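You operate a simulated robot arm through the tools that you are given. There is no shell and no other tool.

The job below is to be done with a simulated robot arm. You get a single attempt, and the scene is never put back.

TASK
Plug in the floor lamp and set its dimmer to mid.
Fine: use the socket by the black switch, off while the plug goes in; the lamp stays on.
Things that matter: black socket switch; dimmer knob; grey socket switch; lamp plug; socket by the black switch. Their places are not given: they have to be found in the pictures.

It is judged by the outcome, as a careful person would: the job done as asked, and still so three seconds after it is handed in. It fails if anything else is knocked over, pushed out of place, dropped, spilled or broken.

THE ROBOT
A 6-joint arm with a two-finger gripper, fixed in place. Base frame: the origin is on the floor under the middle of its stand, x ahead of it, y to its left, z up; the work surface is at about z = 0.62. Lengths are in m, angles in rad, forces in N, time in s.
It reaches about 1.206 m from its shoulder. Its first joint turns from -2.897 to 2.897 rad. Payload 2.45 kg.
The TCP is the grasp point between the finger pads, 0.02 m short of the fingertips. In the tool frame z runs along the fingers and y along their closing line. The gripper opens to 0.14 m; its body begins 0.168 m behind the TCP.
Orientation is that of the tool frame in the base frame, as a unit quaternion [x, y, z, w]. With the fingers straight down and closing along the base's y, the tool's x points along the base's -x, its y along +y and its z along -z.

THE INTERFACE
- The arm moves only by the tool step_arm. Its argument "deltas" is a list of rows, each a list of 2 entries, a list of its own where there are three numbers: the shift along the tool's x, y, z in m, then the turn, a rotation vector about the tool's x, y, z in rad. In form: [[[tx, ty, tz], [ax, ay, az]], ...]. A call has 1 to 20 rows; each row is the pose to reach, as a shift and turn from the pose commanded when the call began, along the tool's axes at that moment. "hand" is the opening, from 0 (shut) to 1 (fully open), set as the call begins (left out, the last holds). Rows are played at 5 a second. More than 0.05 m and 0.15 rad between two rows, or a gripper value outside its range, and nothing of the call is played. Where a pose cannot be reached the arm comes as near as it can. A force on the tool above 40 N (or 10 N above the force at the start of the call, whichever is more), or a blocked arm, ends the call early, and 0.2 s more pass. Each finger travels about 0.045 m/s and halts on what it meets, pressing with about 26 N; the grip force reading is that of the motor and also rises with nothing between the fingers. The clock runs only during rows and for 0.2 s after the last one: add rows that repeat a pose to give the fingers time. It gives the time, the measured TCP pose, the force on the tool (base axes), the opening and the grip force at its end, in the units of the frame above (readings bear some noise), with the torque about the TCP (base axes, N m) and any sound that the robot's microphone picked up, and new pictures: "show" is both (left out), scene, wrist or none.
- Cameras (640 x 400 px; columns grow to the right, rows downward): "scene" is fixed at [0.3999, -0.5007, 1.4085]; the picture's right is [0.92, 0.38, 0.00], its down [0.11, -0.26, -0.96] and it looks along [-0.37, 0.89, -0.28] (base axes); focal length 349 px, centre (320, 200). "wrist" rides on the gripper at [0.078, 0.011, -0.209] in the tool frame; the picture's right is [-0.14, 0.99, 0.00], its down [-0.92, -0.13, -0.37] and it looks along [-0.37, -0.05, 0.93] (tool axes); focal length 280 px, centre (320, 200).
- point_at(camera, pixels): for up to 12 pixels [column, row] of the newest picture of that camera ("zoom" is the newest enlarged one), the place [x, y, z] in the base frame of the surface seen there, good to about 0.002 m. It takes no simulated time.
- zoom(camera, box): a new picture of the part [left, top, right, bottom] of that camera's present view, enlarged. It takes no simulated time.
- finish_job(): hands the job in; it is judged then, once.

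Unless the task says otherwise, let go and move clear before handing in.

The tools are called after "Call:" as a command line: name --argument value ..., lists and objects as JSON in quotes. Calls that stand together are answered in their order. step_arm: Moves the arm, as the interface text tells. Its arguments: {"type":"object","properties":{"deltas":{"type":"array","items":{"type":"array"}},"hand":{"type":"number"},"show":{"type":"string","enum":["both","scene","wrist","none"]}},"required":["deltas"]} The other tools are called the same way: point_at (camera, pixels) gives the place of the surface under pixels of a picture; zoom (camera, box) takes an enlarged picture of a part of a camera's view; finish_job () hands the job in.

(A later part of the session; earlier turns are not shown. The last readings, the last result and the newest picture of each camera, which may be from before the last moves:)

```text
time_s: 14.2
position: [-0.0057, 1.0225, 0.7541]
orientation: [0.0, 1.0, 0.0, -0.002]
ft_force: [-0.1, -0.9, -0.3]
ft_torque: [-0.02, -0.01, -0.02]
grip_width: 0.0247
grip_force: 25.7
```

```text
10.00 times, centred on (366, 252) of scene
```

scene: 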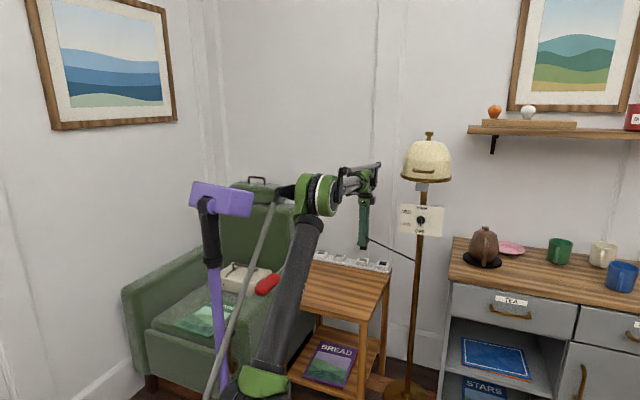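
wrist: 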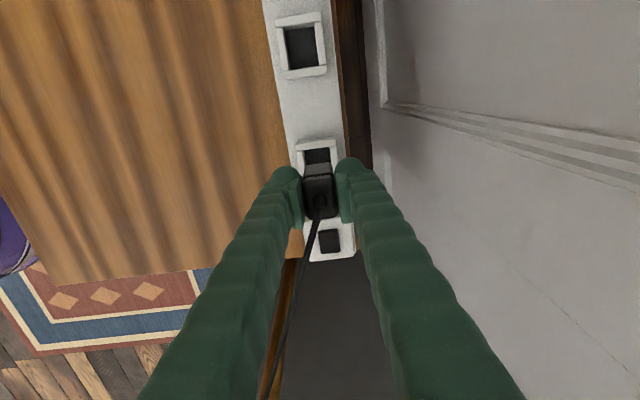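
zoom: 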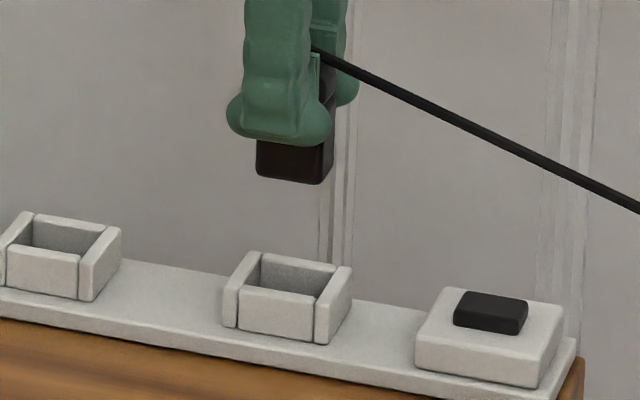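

The plug's centre is at y≈1.0223 and the socket's is at y≈1.0197; x agrees. I'll shift −2.6 mm in y, lower to just above the rim and check again.

Call:
step_arm --deltas '[[[0, -0.0026, 0.01], [0, 0, 0]], [[0, -0.0026, 0.03], [0, 0, 0]], [[0, -0.0026, 0.043], [0, 0, 0]], [[0, -0.0026, 0.043], [0, 0, 0]], [[0, -0.0026, 0.043], [0, 0, 0]]]'

Call:
zoom --camera "scene" --box '[346, 242, 386, 282]'

Call:
zoom --camera "wrist" --box '[270, 120, 370, 240]'

```text
time_s: 15.4
position: [-0.0076, 1.0185, 0.7086]
orientation: [-0.001, 1.0, 0.0, -0.001]
ft_force: [-1.0, -0.3, -1.1]
ft_torque: [0.0, 0.02, -0.01]
grip_width: 0.0249
grip_force: 26.2
```

scene: 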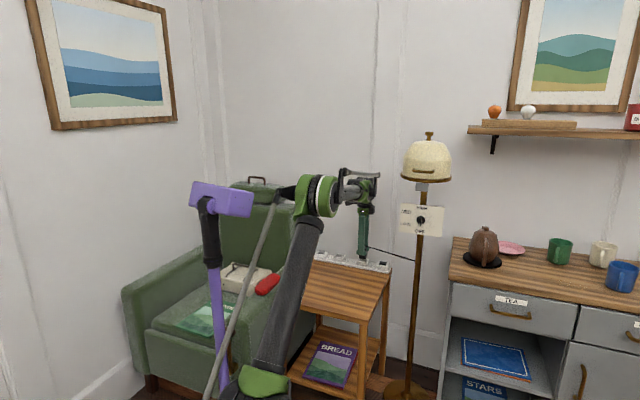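
wrist: 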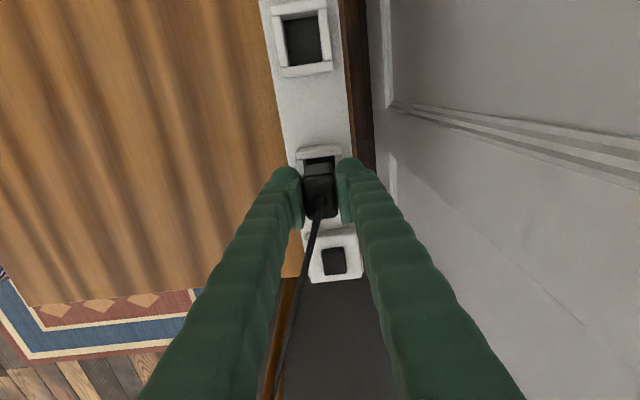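

```text
10.00 times, centred on (366, 262) of scene
```

zoom: 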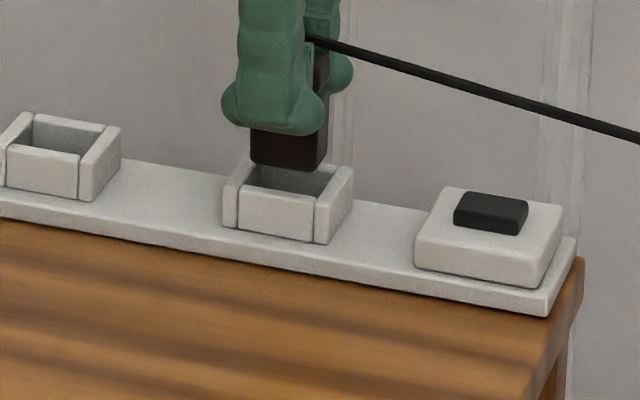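

```text
3.33 times, centred on (320, 180) of wrist
```

zoom: 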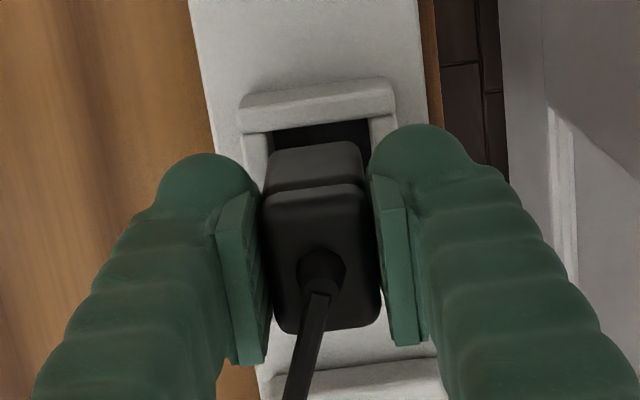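

The plug is just above the rim. One more relative measurement before insertion.

Call:
point_at --camera "zoom" --pixels '[[256, 160], [384, 126], [316, 105], [275, 137], [366, 128], [272, 172], [356, 160], [270, 210], [360, 195], [310, 185], [318, 172], [330, 320]]'

```text
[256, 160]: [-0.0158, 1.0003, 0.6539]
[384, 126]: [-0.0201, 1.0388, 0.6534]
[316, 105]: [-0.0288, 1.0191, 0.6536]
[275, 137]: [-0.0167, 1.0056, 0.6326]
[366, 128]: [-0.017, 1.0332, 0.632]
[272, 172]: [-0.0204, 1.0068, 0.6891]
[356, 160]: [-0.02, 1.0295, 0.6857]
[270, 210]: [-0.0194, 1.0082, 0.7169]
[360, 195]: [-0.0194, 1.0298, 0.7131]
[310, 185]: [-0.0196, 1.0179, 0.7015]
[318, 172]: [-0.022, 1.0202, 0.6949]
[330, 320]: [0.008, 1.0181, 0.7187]
```

The plug's y is about 0.8 mm low and x is good. I'll make that small correction and lower it slowly into the socket.

Call:
step_arm --deltas '[[[0, 0.0007, 0.003], [0, 0, 0]], [[0, 0.0007, 0.008], [0, 0, 0]], [[0, 0.0007, 0.012], [0, 0, 0]], [[0, 0.0007, 0.016], [0, 0, 0]], [[0, 0.0007, 0.02], [0, 0, 0]], [[0, 0.0007, 0.023], [0, 0, 0]], [[0, 0.0007, 0.026], [0, 0, 0]]]'

Call:
zoom --camera "scene" --box '[346, 242, 386, 282]'

Call:
zoom --camera "wrist" --box '[270, 120, 370, 240]'

```text
time_s: 17.0
position: [-0.0068, 1.0186, 0.6843]
orientation: [0.0, 1.0, 0.0, -0.001]
ft_force: [-0.3, 0.0, -0.4]
ft_torque: [-0.04, -0.02, 0.02]
grip_width: 0.0246
grip_force: 26.0
```

scene: 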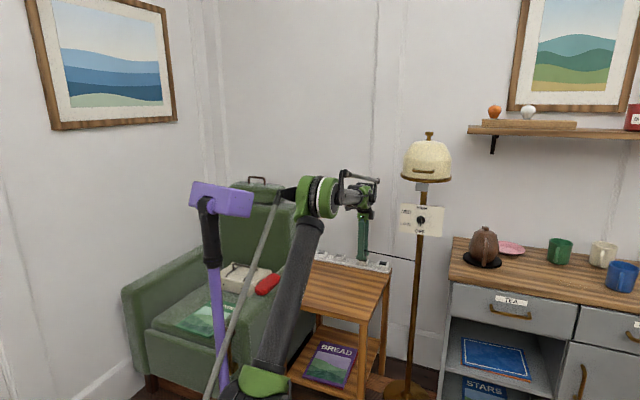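
wrist: 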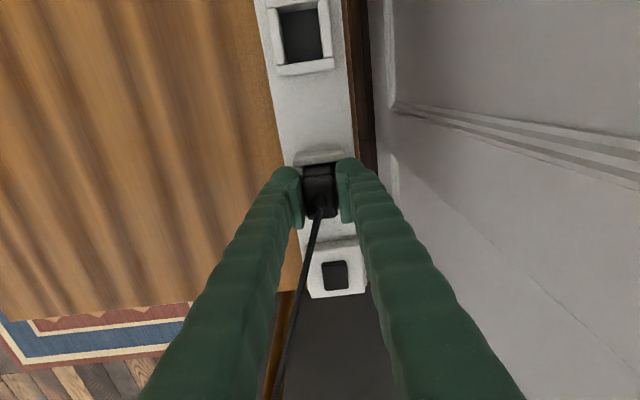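

```text
10.00 times, centred on (366, 262) of scene
```

zoom: 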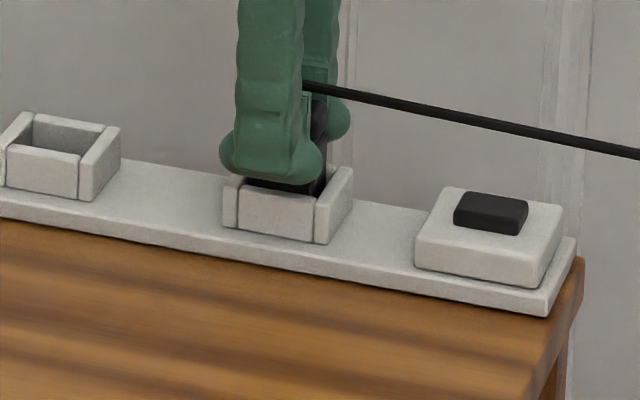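

```text
3.33 times, centred on (320, 180) of wrist
```

zoom: 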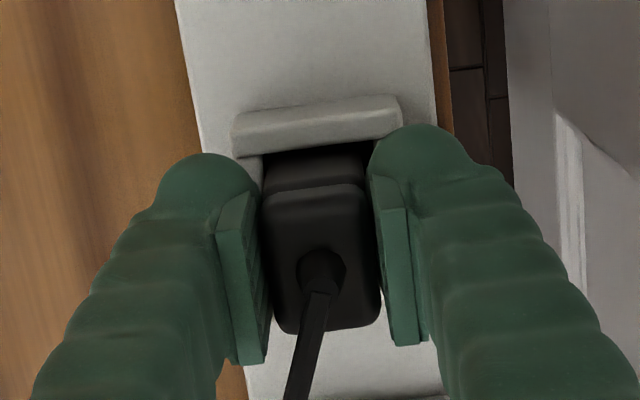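

The plug is inside the well with no side force. I'll continue down in small steps until it seats.

Call:
step_arm --deltas '[[[0, 0, 0.0015], [0, 0, 0]], [[0, 0, 0.003], [0, 0, 0]], [[0, 0, 0.0045], [0, 0, 0]], [[0, 0, 0.006], [0, 0, 0]], [[0, 0, 0.006], [0, 0, 0]]]'

Call:
zoom --camera "scene" --box '[346, 242, 386, 282]'

```text
time_s: 18.2
position: [-0.0077, 1.0188, 0.6794]
orientation: [0.0, 1.0, 0.0, -0.001]
ft_force: [0.3, 0.6, -0.9]
ft_torque: [0.02, -0.02, -0.03]
grip_width: 0.0244
grip_force: 25.9
```

scene: 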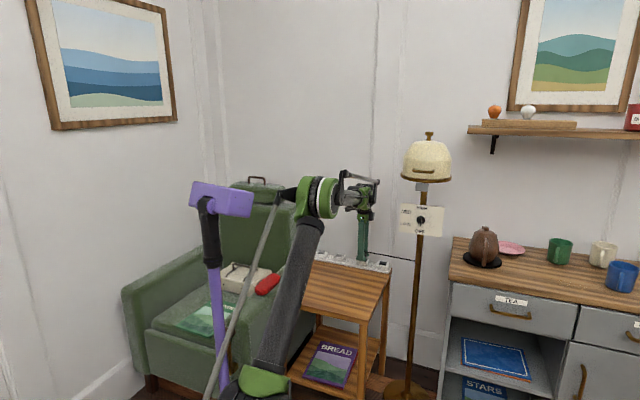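
wrist: 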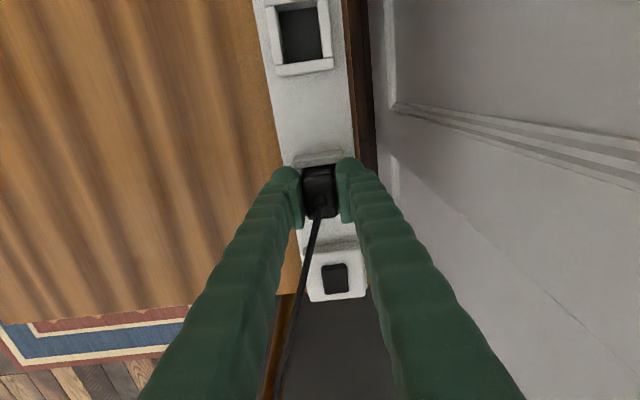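

```text
10.00 times, centred on (366, 262) of scene
```

zoom: 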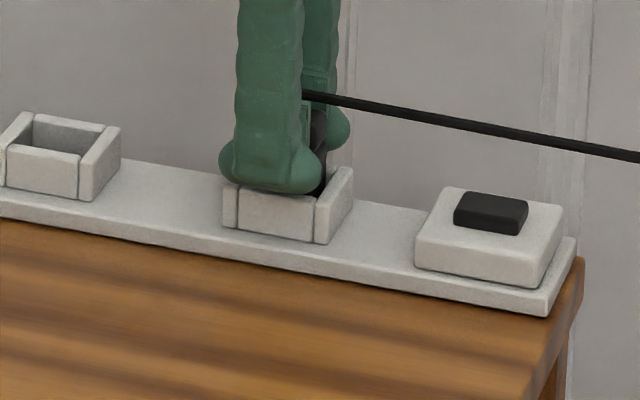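

No resistance yet at TCP z≈0.679. I'll go down 1 mm at a time, up to 3.5 mm more.

Call:
step_arm --deltas '[[[0, 0, 0.001], [0, 0, 0]], [[0, 0, 0.002], [0, 0, 0]], [[0, 0, 0.003], [0, 0, 0]], [[0, 0, 0.0035], [0, 0, 0]]]'

Call:
zoom --camera "scene" --box '[346, 242, 386, 282]'

Call:
zoom --camera "wrist" --box '[270, 120, 370, 240]'

```text
time_s: 19.2
position: [-0.0064, 1.0178, 0.6757]
orientation: [0.0, 1.0, 0.001, -0.002]
ft_force: [-1.1, 4.3, 24.5]
ft_torque: [0.08, 0.01, 0.02]
grip_width: 0.0248
grip_force: 26.1
```

scene: 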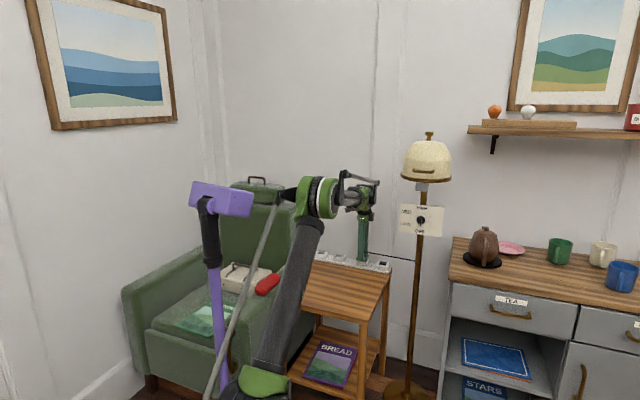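
wrist: 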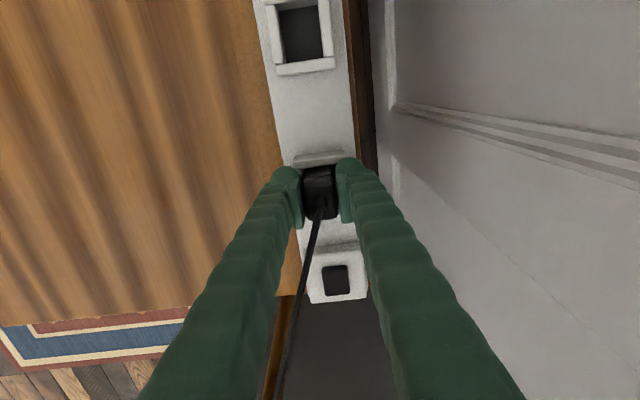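

```text
10.00 times, centred on (366, 262) of scene
```

zoom: 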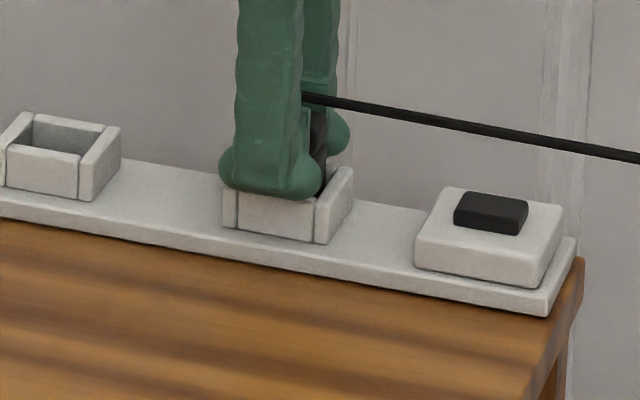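

```text
3.33 times, centred on (320, 180) of wrist
```

zoom: 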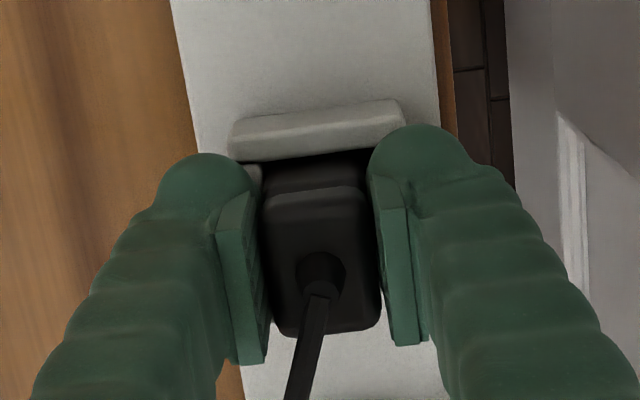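

The force rose to 24.5 N at z≈0.6757 with the fingertips still about 2 mm above the rim, so the plug is on the socket floor. I'll relieve the force slightly, then open the fingers.

Call:
step_arm --deltas '[[[0, 0, -0.002], [0, 0, 0]], [[0, 0, -0.002], [0, 0, 0]]]' --show "none"

Call:
step_arm --deltas '[[[0, 0, 0], [0, 0, 0]], [[0, 0, 0], [0, 0, 0]], [[0, 0, 0], [0, 0, 0]], [[0, 0, 0], [0, 0, 0]], [[0, 0, 0], [0, 0, 0]]]' --hand 0.5

Call:
zoom --camera "scene" --box '[346, 242, 386, 282]'

Call:
zoom --camera "wrist" --box '[270, 120, 370, 240]'

```text
time_s: 19.8
position: [-0.0052, 1.0185, 0.6771]
orientation: [0.0, 1.0, 0.0, -0.001]
ft_force: [0.3, 0.1, -0.6]
ft_torque: [0.0, -0.03, -0.02]
grip_width: 0.0246
grip_force: 25.8
```

```text
time_s: 21.0
position: [-0.0059, 1.0187, 0.6774]
orientation: [0.0, 1.0, 0.0, -0.001]
ft_force: [0.1, 0.0, 0.5]
ft_torque: [0.0, -0.03, -0.01]
grip_width: 0.0699
grip_force: 0.1
```

scene: 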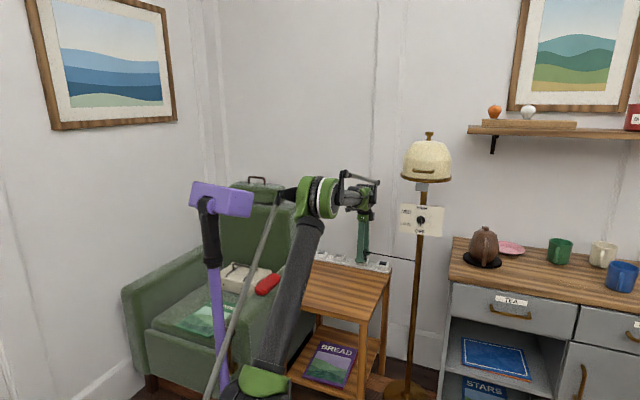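
wrist: 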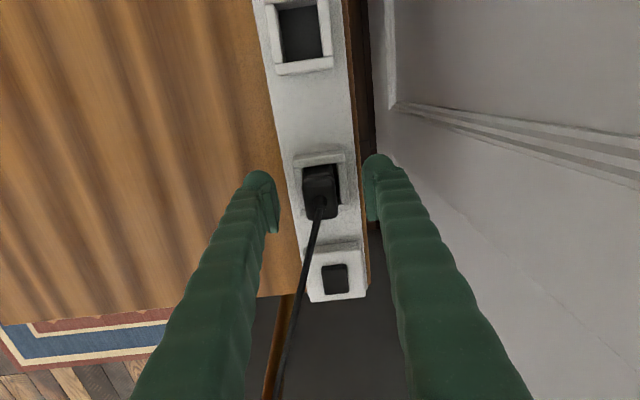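

```text
10.00 times, centred on (366, 262) of scene
```

zoom: 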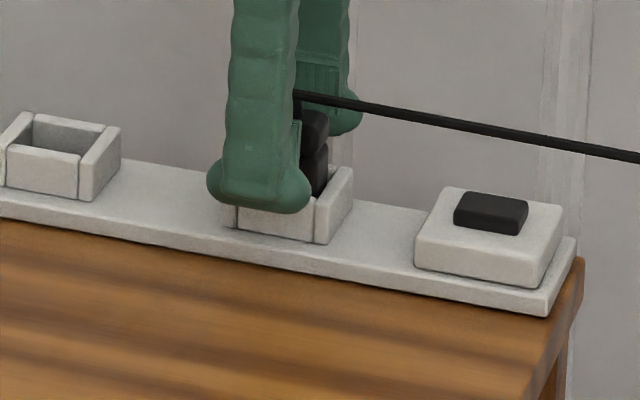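

```text
3.33 times, centred on (320, 180) of wrist
```

zoom: 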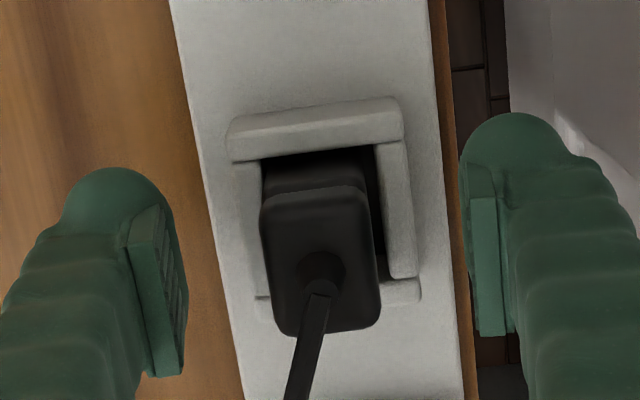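

The plug stands in the socket on its own. I'll raise the hand straight up and check it.

Call:
step_arm --deltas '[[[0, 0, -0.02], [0, 0, 0]], [[0, 0, -0.06], [0, 0, 0]], [[0, 0, -0.1], [0, 0, 0]], [[0, 0, -0.12], [0, 0, 0]], [[0, 0, -0.12], [0, 0, 0]]]'

Call:
zoom --camera "scene" --box '[346, 242, 386, 282]'

Call:
zoom --camera "wrist" --box '[270, 90, 370, 210]'

```text
time_s: 22.2
position: [-0.0072, 1.0199, 0.7968]
orientation: [0.0, 1.0, 0.0, -0.001]
ft_force: [0.1, 0.4, -0.3]
ft_torque: [0.01, -0.02, -0.01]
grip_width: 0.0697
grip_force: 0.0
```

scene: 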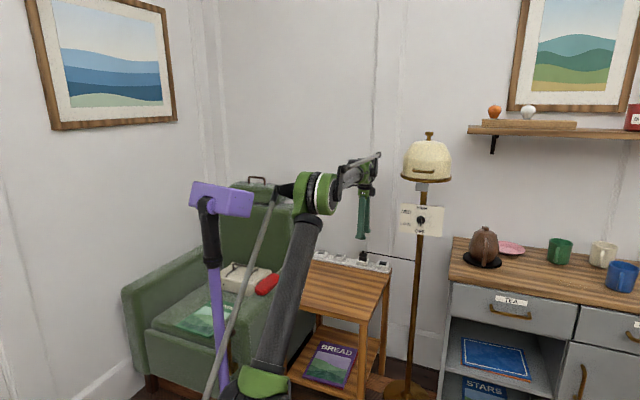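
wrist: 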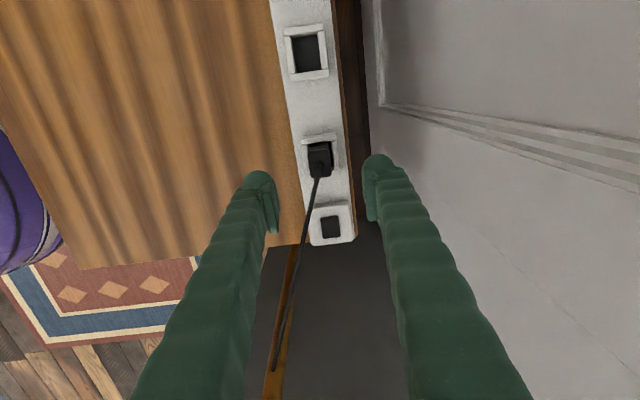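

```text
10.00 times, centred on (366, 262) of scene
```

zoom: 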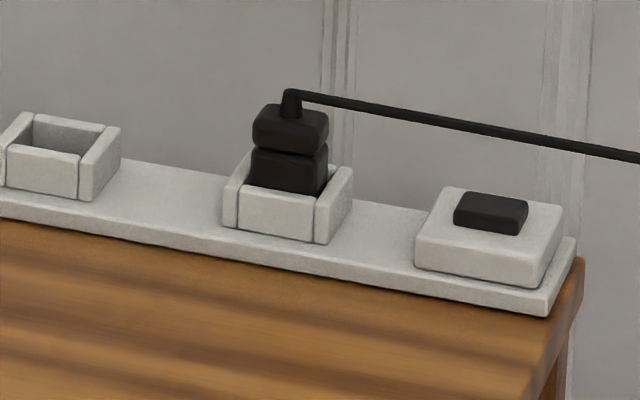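

```text
3.33 times, centred on (320, 150) of wrist
```

zoom: 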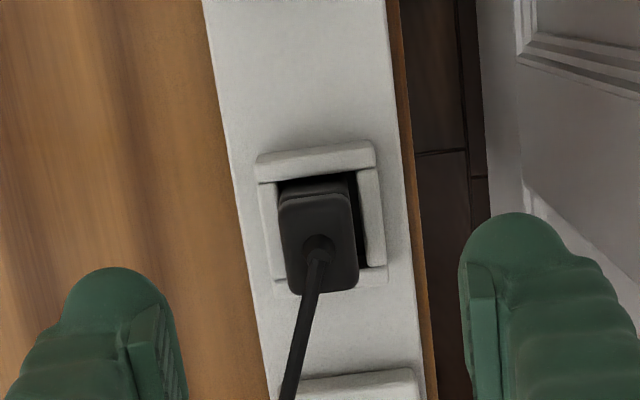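

The plug stands upright in the socket. I'll check its top height and tilt against the expected seated height (about 0.687).

Call:
point_at --camera "zoom" --pixels '[[292, 205], [340, 200], [292, 270], [350, 275], [300, 230], [345, 240], [340, 285]]'

Call:
point_at --camera "scene" --pixels '[[360, 254], [366, 255], [363, 260], [386, 263]]'

```text
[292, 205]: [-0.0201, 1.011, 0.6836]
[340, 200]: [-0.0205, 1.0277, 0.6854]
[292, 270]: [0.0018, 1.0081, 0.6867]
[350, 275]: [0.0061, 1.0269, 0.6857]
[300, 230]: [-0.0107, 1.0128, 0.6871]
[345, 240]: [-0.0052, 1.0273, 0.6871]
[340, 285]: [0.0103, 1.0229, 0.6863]
```

```text
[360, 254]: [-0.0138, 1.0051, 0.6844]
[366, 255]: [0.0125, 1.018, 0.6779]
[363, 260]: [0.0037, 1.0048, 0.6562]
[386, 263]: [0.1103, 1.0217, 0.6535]
```

The plug top is level at z≈0.687, so it is fully seated. The cable now passes near the switch, so I'll measure its path before pressing again.

Call:
point_at --camera "wrist" --pixels '[[316, 185], [311, 205], [306, 225], [301, 245], [296, 268], [290, 295], [284, 320], [330, 227], [322, 217], [339, 237]]'

Call:
zoom --camera "wrist" --box '[260, 140, 380, 260]'

```text
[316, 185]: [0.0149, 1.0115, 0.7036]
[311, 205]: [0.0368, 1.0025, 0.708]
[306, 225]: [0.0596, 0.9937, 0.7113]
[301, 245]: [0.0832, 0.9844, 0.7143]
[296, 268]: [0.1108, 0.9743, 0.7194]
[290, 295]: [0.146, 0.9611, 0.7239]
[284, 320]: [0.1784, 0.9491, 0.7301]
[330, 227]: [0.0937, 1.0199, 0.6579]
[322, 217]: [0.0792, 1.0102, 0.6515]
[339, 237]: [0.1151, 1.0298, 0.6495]
```

```text
3.33 times, centred on (320, 200) of wrist
```

zoom: 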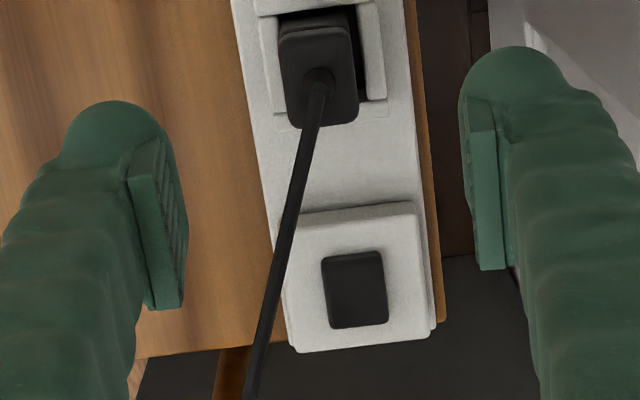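

The cable passes at y≈0.98 near the switch, so I'll press with the other (near) finger, placing the hand at y≈1.035 to stay clear of it. I'll close the fingers and move above the button.

Call:
step_arm --deltas '[[[0, 0.004, 0], [0, 0, 0]], [[-0.025, 0.0155, 0], [0, -0.05, 0]], [[-0.052, 0.0155, 0.01], [0, -0.1, 0]], [[-0.08, 0.0155, 0.024], [0, -0.15, 0]], [[-0.105, 0.0155, 0.037], [0, -0.2, 0]], [[-0.105, 0.0155, 0.037], [0, -0.2, 0]], [[-0.105, 0.0155, 0.037], [0, -0.2, 0]]]' --hand 0

Call:
zoom --camera "wrist" --box '[260, 60, 400, 220]'

Call:
zoom --camera "scene" --box '[346, 222, 402, 278]'

```text
time_s: 23.8
position: [0.0973, 1.0336, 0.7569]
orientation: [-0.001, 0.995, 0.001, 0.099]
ft_force: [0.3, 0.6, 0.0]
ft_torque: [0.04, 0.05, 0.0]
grip_width: 0.0
grip_force: 25.9
```

scene: 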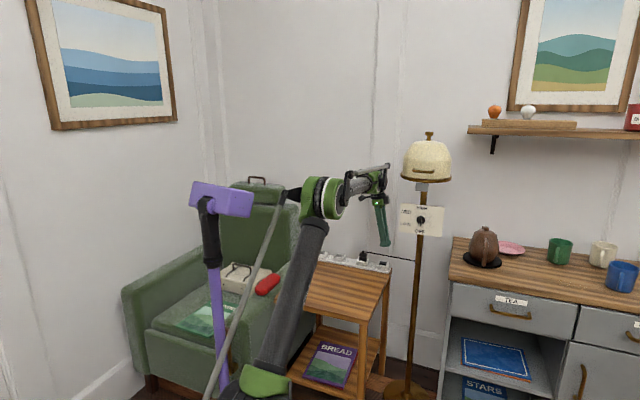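
wrist: 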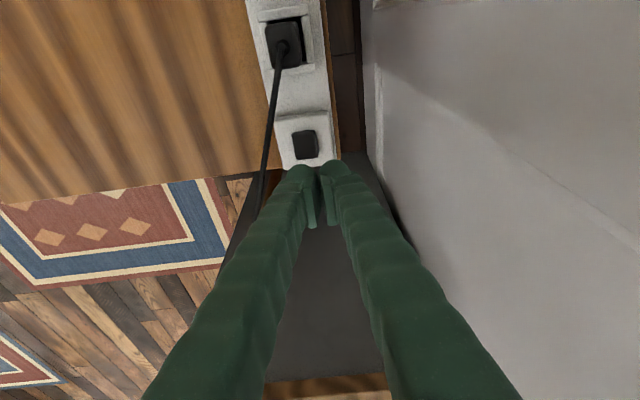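

```text
2.50 times, centred on (330, 140) of wrist
```

zoom: 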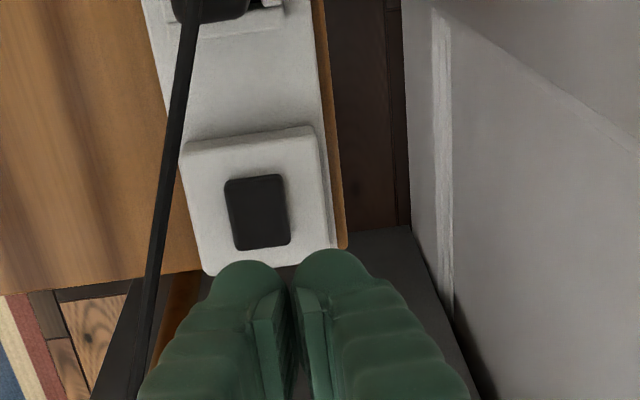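

```text
7.14 times, centred on (374, 250) of scene
```

zoom: 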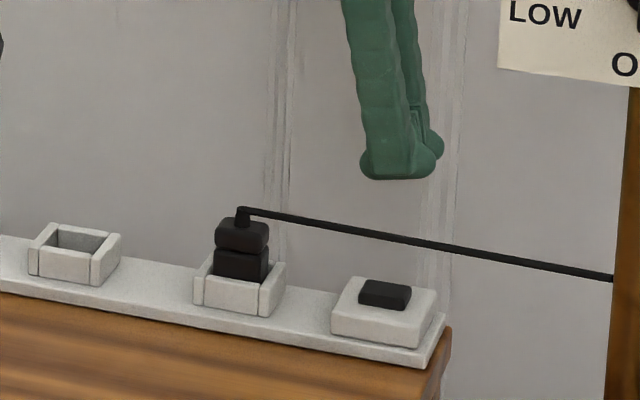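

The near fingertip is lined up with the button and clear of the cable. I'll come down to just above it first.

Call:
step_arm --deltas '[[[0.004, 0, 0.025], [0, 0, 0]], [[0.0105, 0, 0.0568], [0, 0, 0]], [[0.0105, 0, 0.0568], [0, 0, 0]]]'

Call:
zoom --camera "wrist" --box '[260, 60, 400, 220]'

Call:
zoom --camera "scene" --box '[346, 222, 402, 278]'

```text
time_s: 24.6
position: [0.0995, 1.0307, 0.7005]
orientation: [0.001, 0.995, 0.0, 0.1]
ft_force: [0.6, 0.9, 0.1]
ft_torque: [0.0, 0.01, 0.01]
grip_width: 0.0001
grip_force: 26.5
```

scene: 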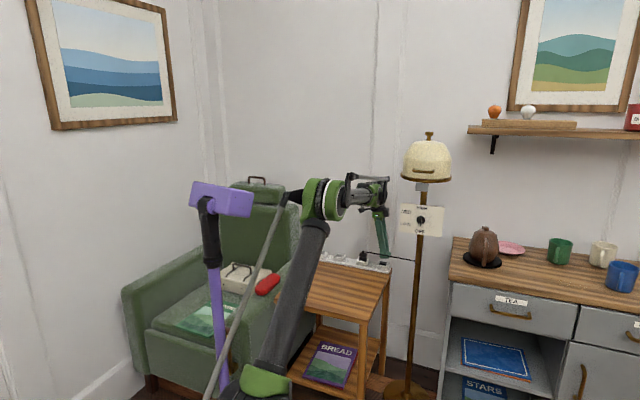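
wrist: 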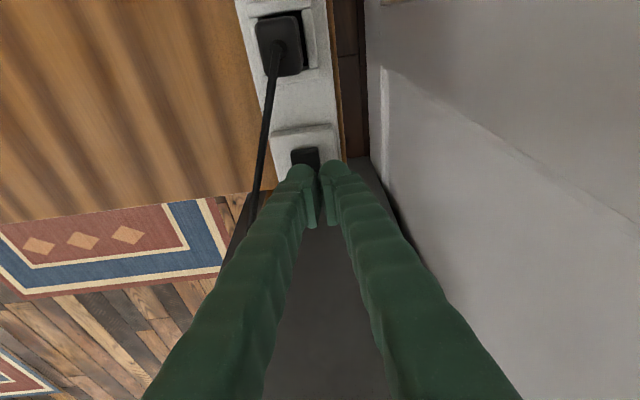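

```text
2.50 times, centred on (330, 140) of wrist
```

zoom: 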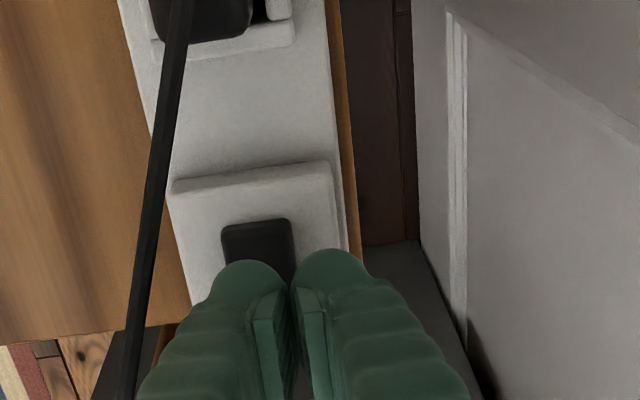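

```text
7.14 times, centred on (374, 250) of scene
```

zoom: 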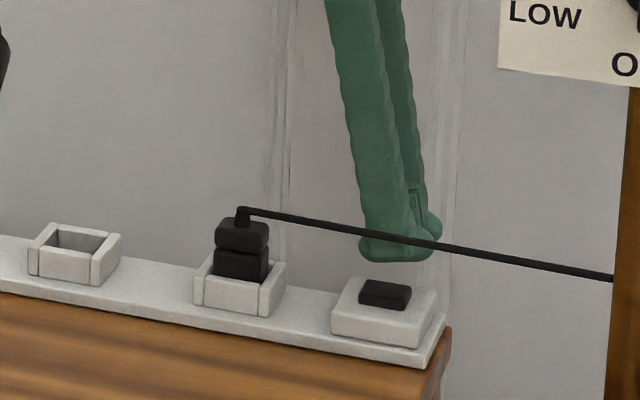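

The finger is over the button and the cable passes behind it without contact. I'll press down slowly, the same depth as before.

Call:
step_arm --deltas '[[[0.002, 0.0015, 0.0098], [0, 0, 0]], [[0.003, 0.0015, 0.0147], [0, 0, 0]], [[0.0034, 0.0015, 0.0167], [0, 0, 0]], [[0.0038, 0.0015, 0.0186], [0, 0, 0]], [[0.0042, 0.0015, 0.0206], [0, 0, 0]]]'

Call:
zoom --camera "scene" --box '[346, 222, 402, 278]'

```text
time_s: 25.8
position: [0.0979, 1.034, 0.6806]
orientation: [-0.001, 0.995, 0.0, 0.1]
ft_force: [-0.1, -0.3, -0.4]
ft_torque: [-0.01, -0.03, 0.02]
grip_width: 0.0
grip_force: 25.8
```

scene: 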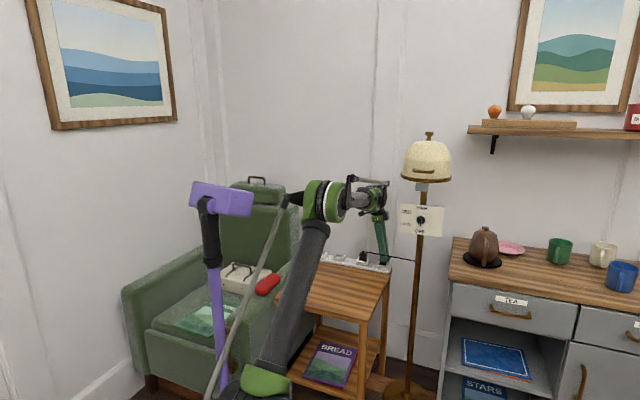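
wrist: 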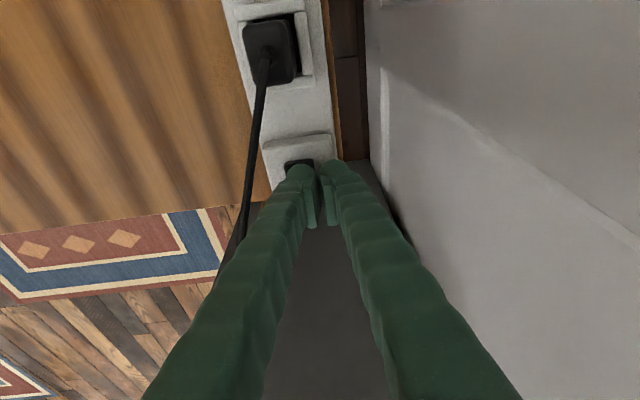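

```text
7.14 times, centred on (374, 250) of scene
```

zoom: 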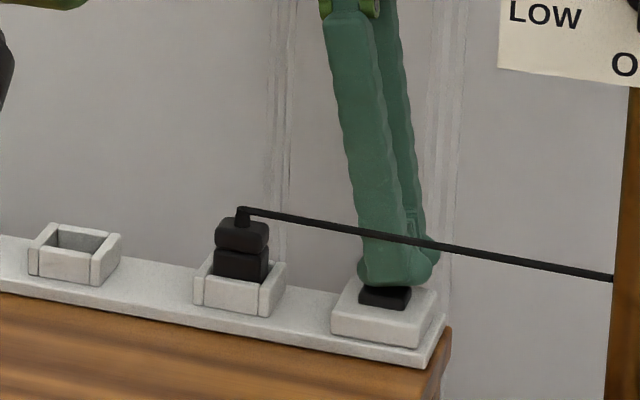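

There's no contact or click yet at z≈0.6806. I'll continue down in 1 mm steps.

Call:
step_arm --deltas '[[[0.0002, 0, 0.001], [0, 0, 0]], [[0.0004, 0, 0.002], [0, 0, 0]], [[0.0006, 0, 0.003], [0, 0, 0]]]'

Call:
zoom --camera "scene" --box '[346, 222, 402, 278]'

```text
time_s: 26.6
position: [0.0988, 1.0346, 0.679]
orientation: [0.0, 0.995, 0.0, 0.1]
ft_force: [0.6, -0.2, 1.8]
ft_torque: [-0.04, 0.07, 0.03]
grip_width: 0.0
grip_force: 25.7
heard: click
```

scene: 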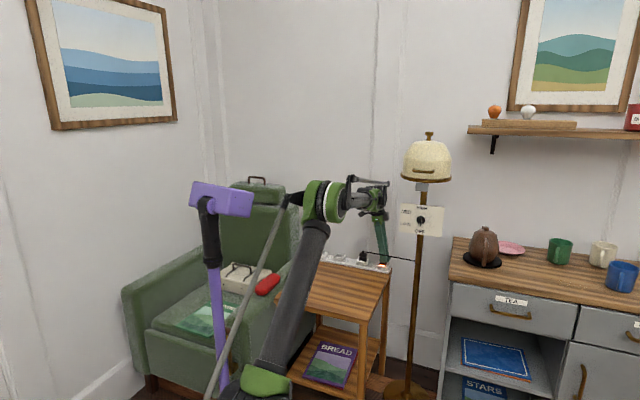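
wrist: 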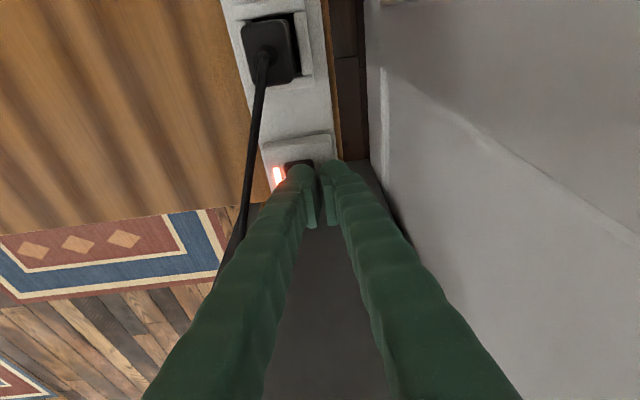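

```text
7.14 times, centred on (374, 250) of scene
```

zoom: 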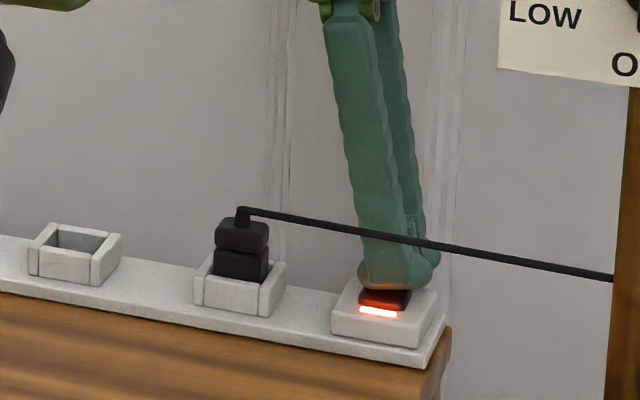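

A click was heard and the red bar is lit again, so the switch is on. I'll lift straight off, then back the hand away to look at the dimmer.

Call:
step_arm --deltas '[[[-0.002, 0, -0.0098], [0, 0, 0]], [[-0.008, 0, -0.0392], [0, 0, 0]], [[-0.0159, 0, -0.0784], [0, 0, 0]], [[-0.0238, 0, -0.1176], [0, 0, 0]], [[-0.0238, 0, -0.1176], [0, 0, 0]]]'

Call:
zoom --camera "scene" --box '[346, 222, 402, 278]'

Call:
zoom --camera "scene" --box '[396, 200, 446, 240]'

```text
time_s: 27.8
position: [0.0995, 1.0381, 0.7988]
orientation: [0.0, 0.995, 0.0, 0.099]
ft_force: [0.4, 0.7, 0.9]
ft_torque: [0.01, -0.01, 0.01]
grip_width: 0.0
grip_force: 25.9
```

scene: 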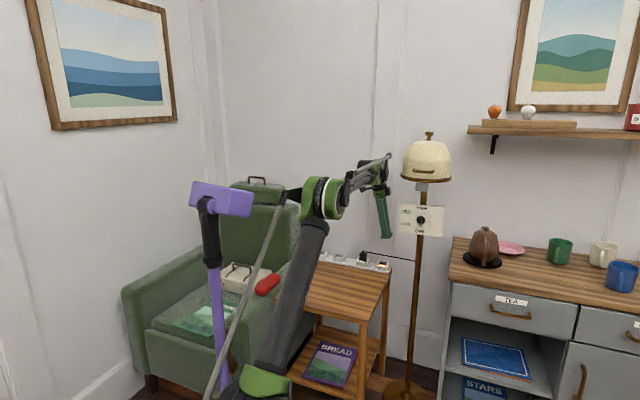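
wrist: 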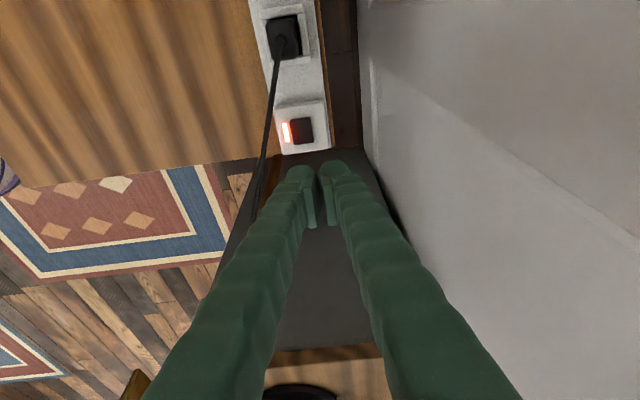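

```text
7.14 times, centred on (374, 250) of scene
```

zoom: 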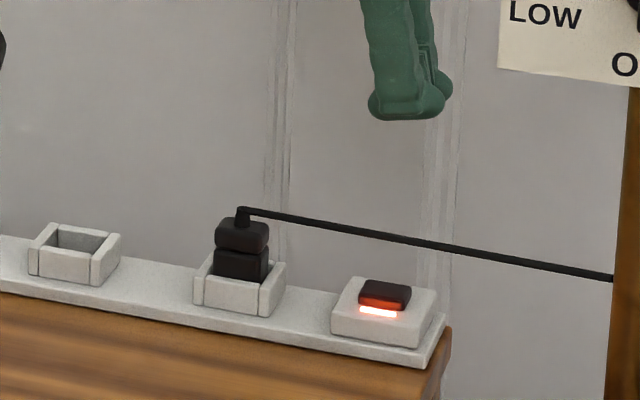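

```text
10.00 times, centred on (421, 220) of scene
```

zoom: 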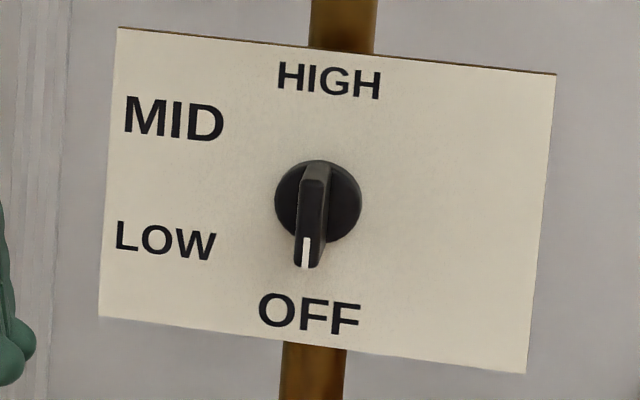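

The switch is on (red bar lit), the plug is in place, and the knob pointer is at OFF. Before folding the arm back, I'll check what the lavender block and pole near the arm are and where they stand.

Call:
point_at --camera "scene" --pixels '[[220, 200], [208, 235], [214, 300], [220, 380], [245, 225], [300, 260], [240, 300], [320, 200], [290, 195], [250, 385], [268, 285], [240, 275]]'

Call:
zoom --camera "scene" --box '[120, 150, 420, 400]'

Call:
point_at --camera "scene" --pixels '[[409, 206], [434, 208], [410, 230], [432, 235], [424, 220], [418, 220], [421, 214], [421, 217], [420, 225], [425, 225], [417, 223]]'

```text
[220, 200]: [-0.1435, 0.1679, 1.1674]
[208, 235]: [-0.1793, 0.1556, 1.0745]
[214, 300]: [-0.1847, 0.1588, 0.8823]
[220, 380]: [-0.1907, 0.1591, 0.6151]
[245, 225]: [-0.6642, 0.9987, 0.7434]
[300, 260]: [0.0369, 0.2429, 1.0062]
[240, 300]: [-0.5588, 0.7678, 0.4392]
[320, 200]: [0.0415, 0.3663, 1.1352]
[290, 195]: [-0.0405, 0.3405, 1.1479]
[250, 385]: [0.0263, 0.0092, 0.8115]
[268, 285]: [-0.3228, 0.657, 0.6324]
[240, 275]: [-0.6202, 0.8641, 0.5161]
```

```text
1.60 times, centred on (270, 275) of scene
```

zoom: 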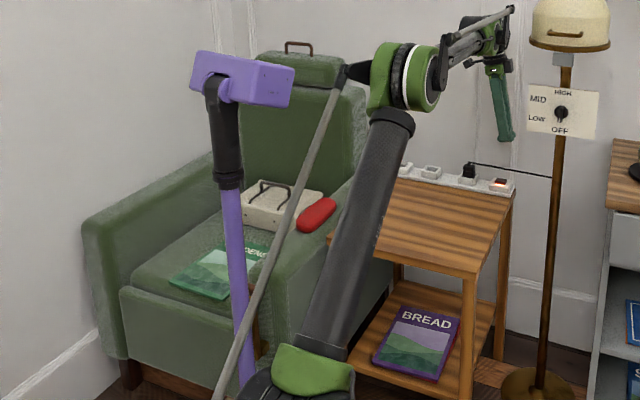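

```text
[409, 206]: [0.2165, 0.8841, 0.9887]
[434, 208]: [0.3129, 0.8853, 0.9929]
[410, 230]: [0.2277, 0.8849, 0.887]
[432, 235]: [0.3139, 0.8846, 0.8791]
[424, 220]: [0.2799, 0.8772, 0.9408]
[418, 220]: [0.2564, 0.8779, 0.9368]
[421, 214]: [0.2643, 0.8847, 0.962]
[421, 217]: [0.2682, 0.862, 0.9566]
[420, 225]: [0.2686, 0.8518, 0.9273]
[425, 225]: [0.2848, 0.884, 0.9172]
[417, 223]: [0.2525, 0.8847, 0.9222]
```

The lavender head is the robot's own mast. The knob axis is about (0.268, ·, 0.939), its bar front is at y≈0.852 and the panel is at y≈0.885. I'll back the hand out over the table, upright.

Call:
step_arm --deltas '[[[0.0031, -0.0373, -0.0177], [0, 0.0222, 0]], [[0.0062, -0.0747, -0.0355], [0, 0.0444, 0]], [[0.0093, -0.112, -0.0532], [0, 0.0667, 0]], [[0.0124, -0.1493, -0.071], [0, 0.0889, 0]], [[0.0154, -0.1867, -0.0887], [0, 0.1111, 0]], [[0.0185, -0.224, -0.1065], [0, 0.1333, 0]], [[0.0216, -0.2613, -0.1242], [0, 0.1556, 0]], [[0.0247, -0.2987, -0.142], [0, 0.1778, 0]], [[0.0278, -0.336, -0.1597], [0, 0.2, 0]], [[0.0278, -0.336, -0.1597], [0, 0.2, 0]]]' --hand 0.3

```text
time_s: 30.0
position: [0.0404, 0.6975, 0.9497]
orientation: [0.0, 1.0, 0.0, 0.0]
ft_force: [-0.6, 0.7, 0.6]
ft_torque: [-0.01, 0.05, 0.01]
grip_width: 0.0421
grip_force: 0.1
```

scene: 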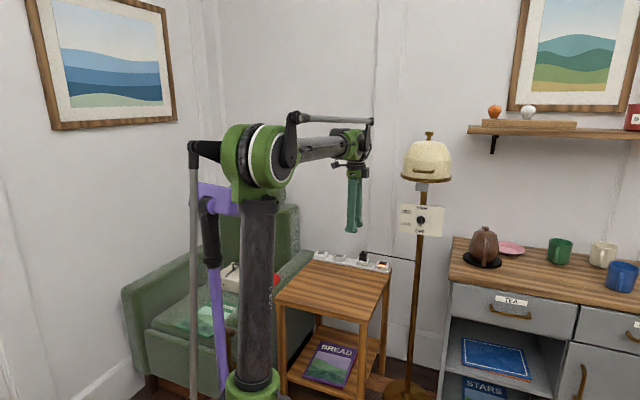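
wrist: 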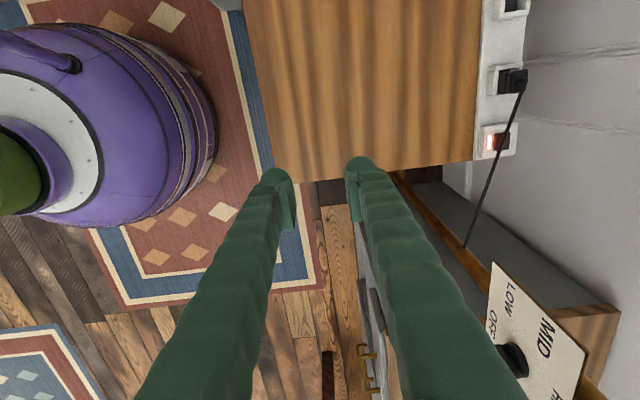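

The hand is upright over the table. I'll pitch it so the fingers swing toward the wall (+y), half way first.

Call:
step_arm --deltas '[[[0, 0, 0], [-0.14, 0, 0]], [[0, 0, 0], [-0.28, 0, 0]], [[0, 0, 0], [-0.42, 0, 0]], [[0, 0, 0], [-0.56, 0, 0]], [[0, 0, 0], [-0.7, 0, 0]], [[0, 0, 0], [-0.7854, 0, 0]], [[0, 0, 0], [-0.7854, 0, 0]]]'

```text
time_s: 31.6
position: [0.0411, 0.6981, 0.9484]
orientation: [0.0, 0.923, 0.384, -0.001]
ft_force: [-0.1, -0.2, 0.4]
ft_torque: [0.0, 0.01, -0.01]
grip_width: 0.042
grip_force: 0.0
```

scene: 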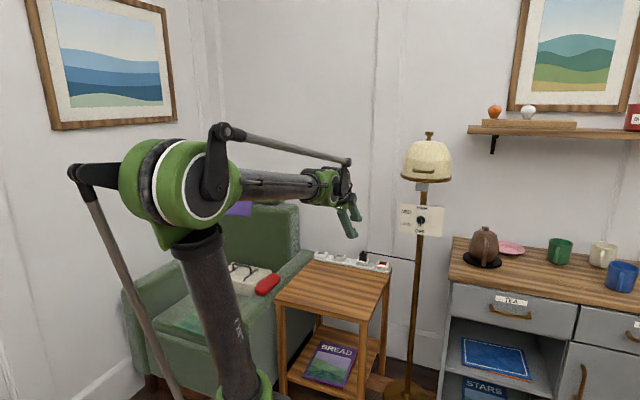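
wrist: 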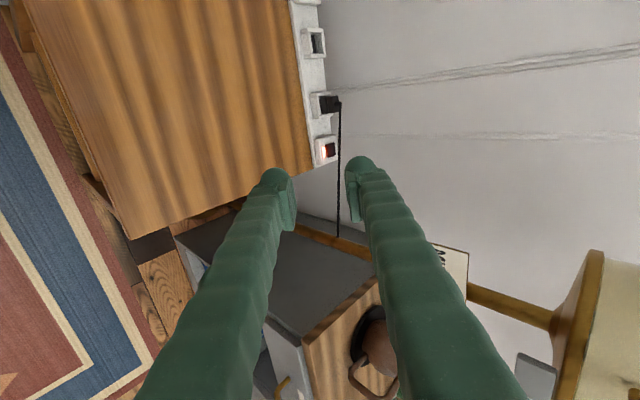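

The pitch is going well. I'll complete it to horizontal while easing the hand 6 cm toward the wall.

Call:
step_arm --deltas '[[[0, 0.007, 0.007], [-0.13, 0, 0]], [[0, 0.014, 0.014], [-0.26, 0, 0]], [[0, 0.021, 0.021], [-0.39, 0, 0]], [[0, 0.028, 0.028], [-0.52, 0, 0]], [[0, 0.035, 0.035], [-0.65, 0, 0]], [[0, 0.0424, 0.0424], [-0.7854, 0, 0]], [[0, 0.0424, 0.0424], [-0.7854, 0, 0]]]'

```text
time_s: 33.2
position: [0.0365, 0.7563, 0.9524]
orientation: [-0.004, 0.719, 0.695, -0.006]
ft_force: [-0.5, -0.1, 1.4]
ft_torque: [-0.04, 0.02, 0.02]
grip_width: 0.0421
grip_force: 0.1
out of reach, approached as far as the arm can: row 6, 7
```

scene: 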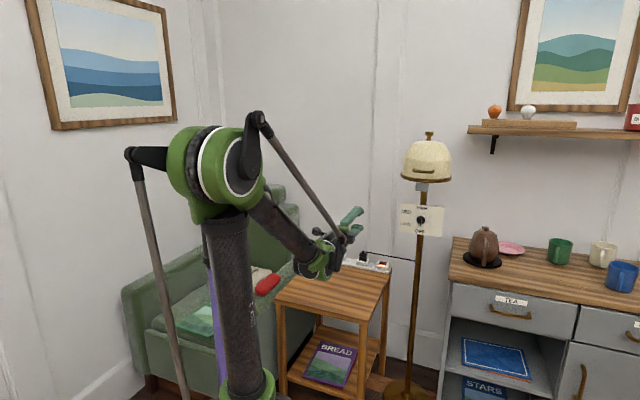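
wrist: 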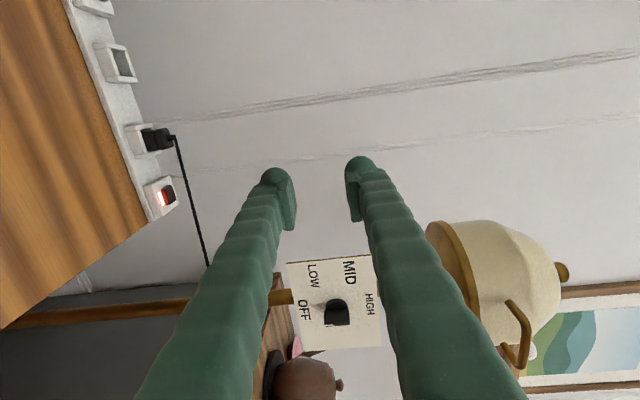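

The arm stopped about 2° short of horizontal, near a wrist limit, but the next pose is more extended. I'll slide over in front of the knob while rolling the hand −90° so the fingers close sideways.

Call:
step_arm --deltas '[[[-0.021, -0.001, 0], [0, 0, -0.1428]], [[-0.042, -0.002, 0], [0, 0, -0.2856]], [[-0.063, -0.003, 0], [0, 0, -0.4284]], [[-0.084, -0.004, 0], [0, 0, -0.5712]], [[-0.105, -0.005, 0], [0, 0, -0.714]], [[-0.126, -0.006, 0], [0, 0, -0.8568]], [[-0.147, -0.007, 0], [0, 0, -0.9996]]]'

```text
time_s: 34.8
position: [0.1809, 0.7583, 0.9441]
orientation: [-0.34, 0.62, 0.622, 0.338]
ft_force: [0.0, -0.2, 0.8]
ft_torque: [0.0, 0.0, 0.0]
grip_width: 0.0418
grip_force: 0.0
```

scene: 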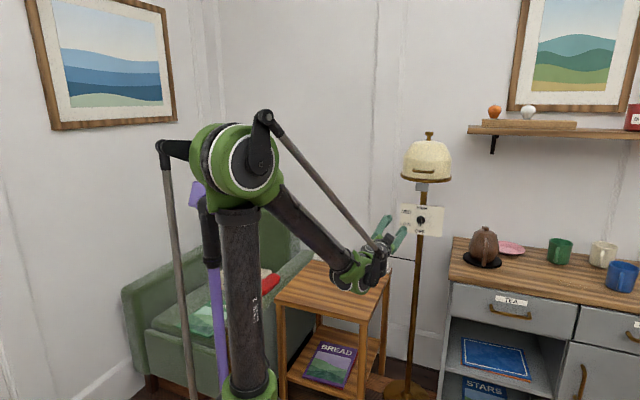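
wrist: 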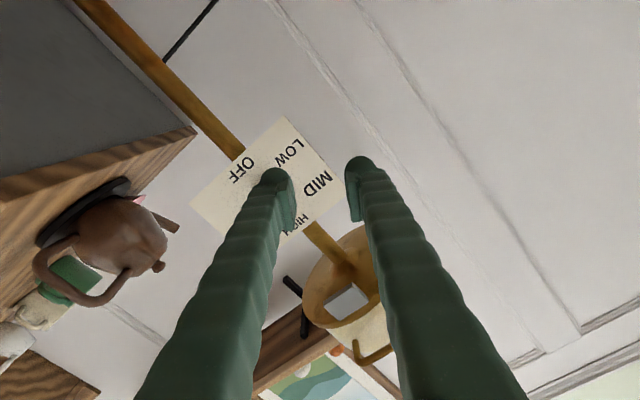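

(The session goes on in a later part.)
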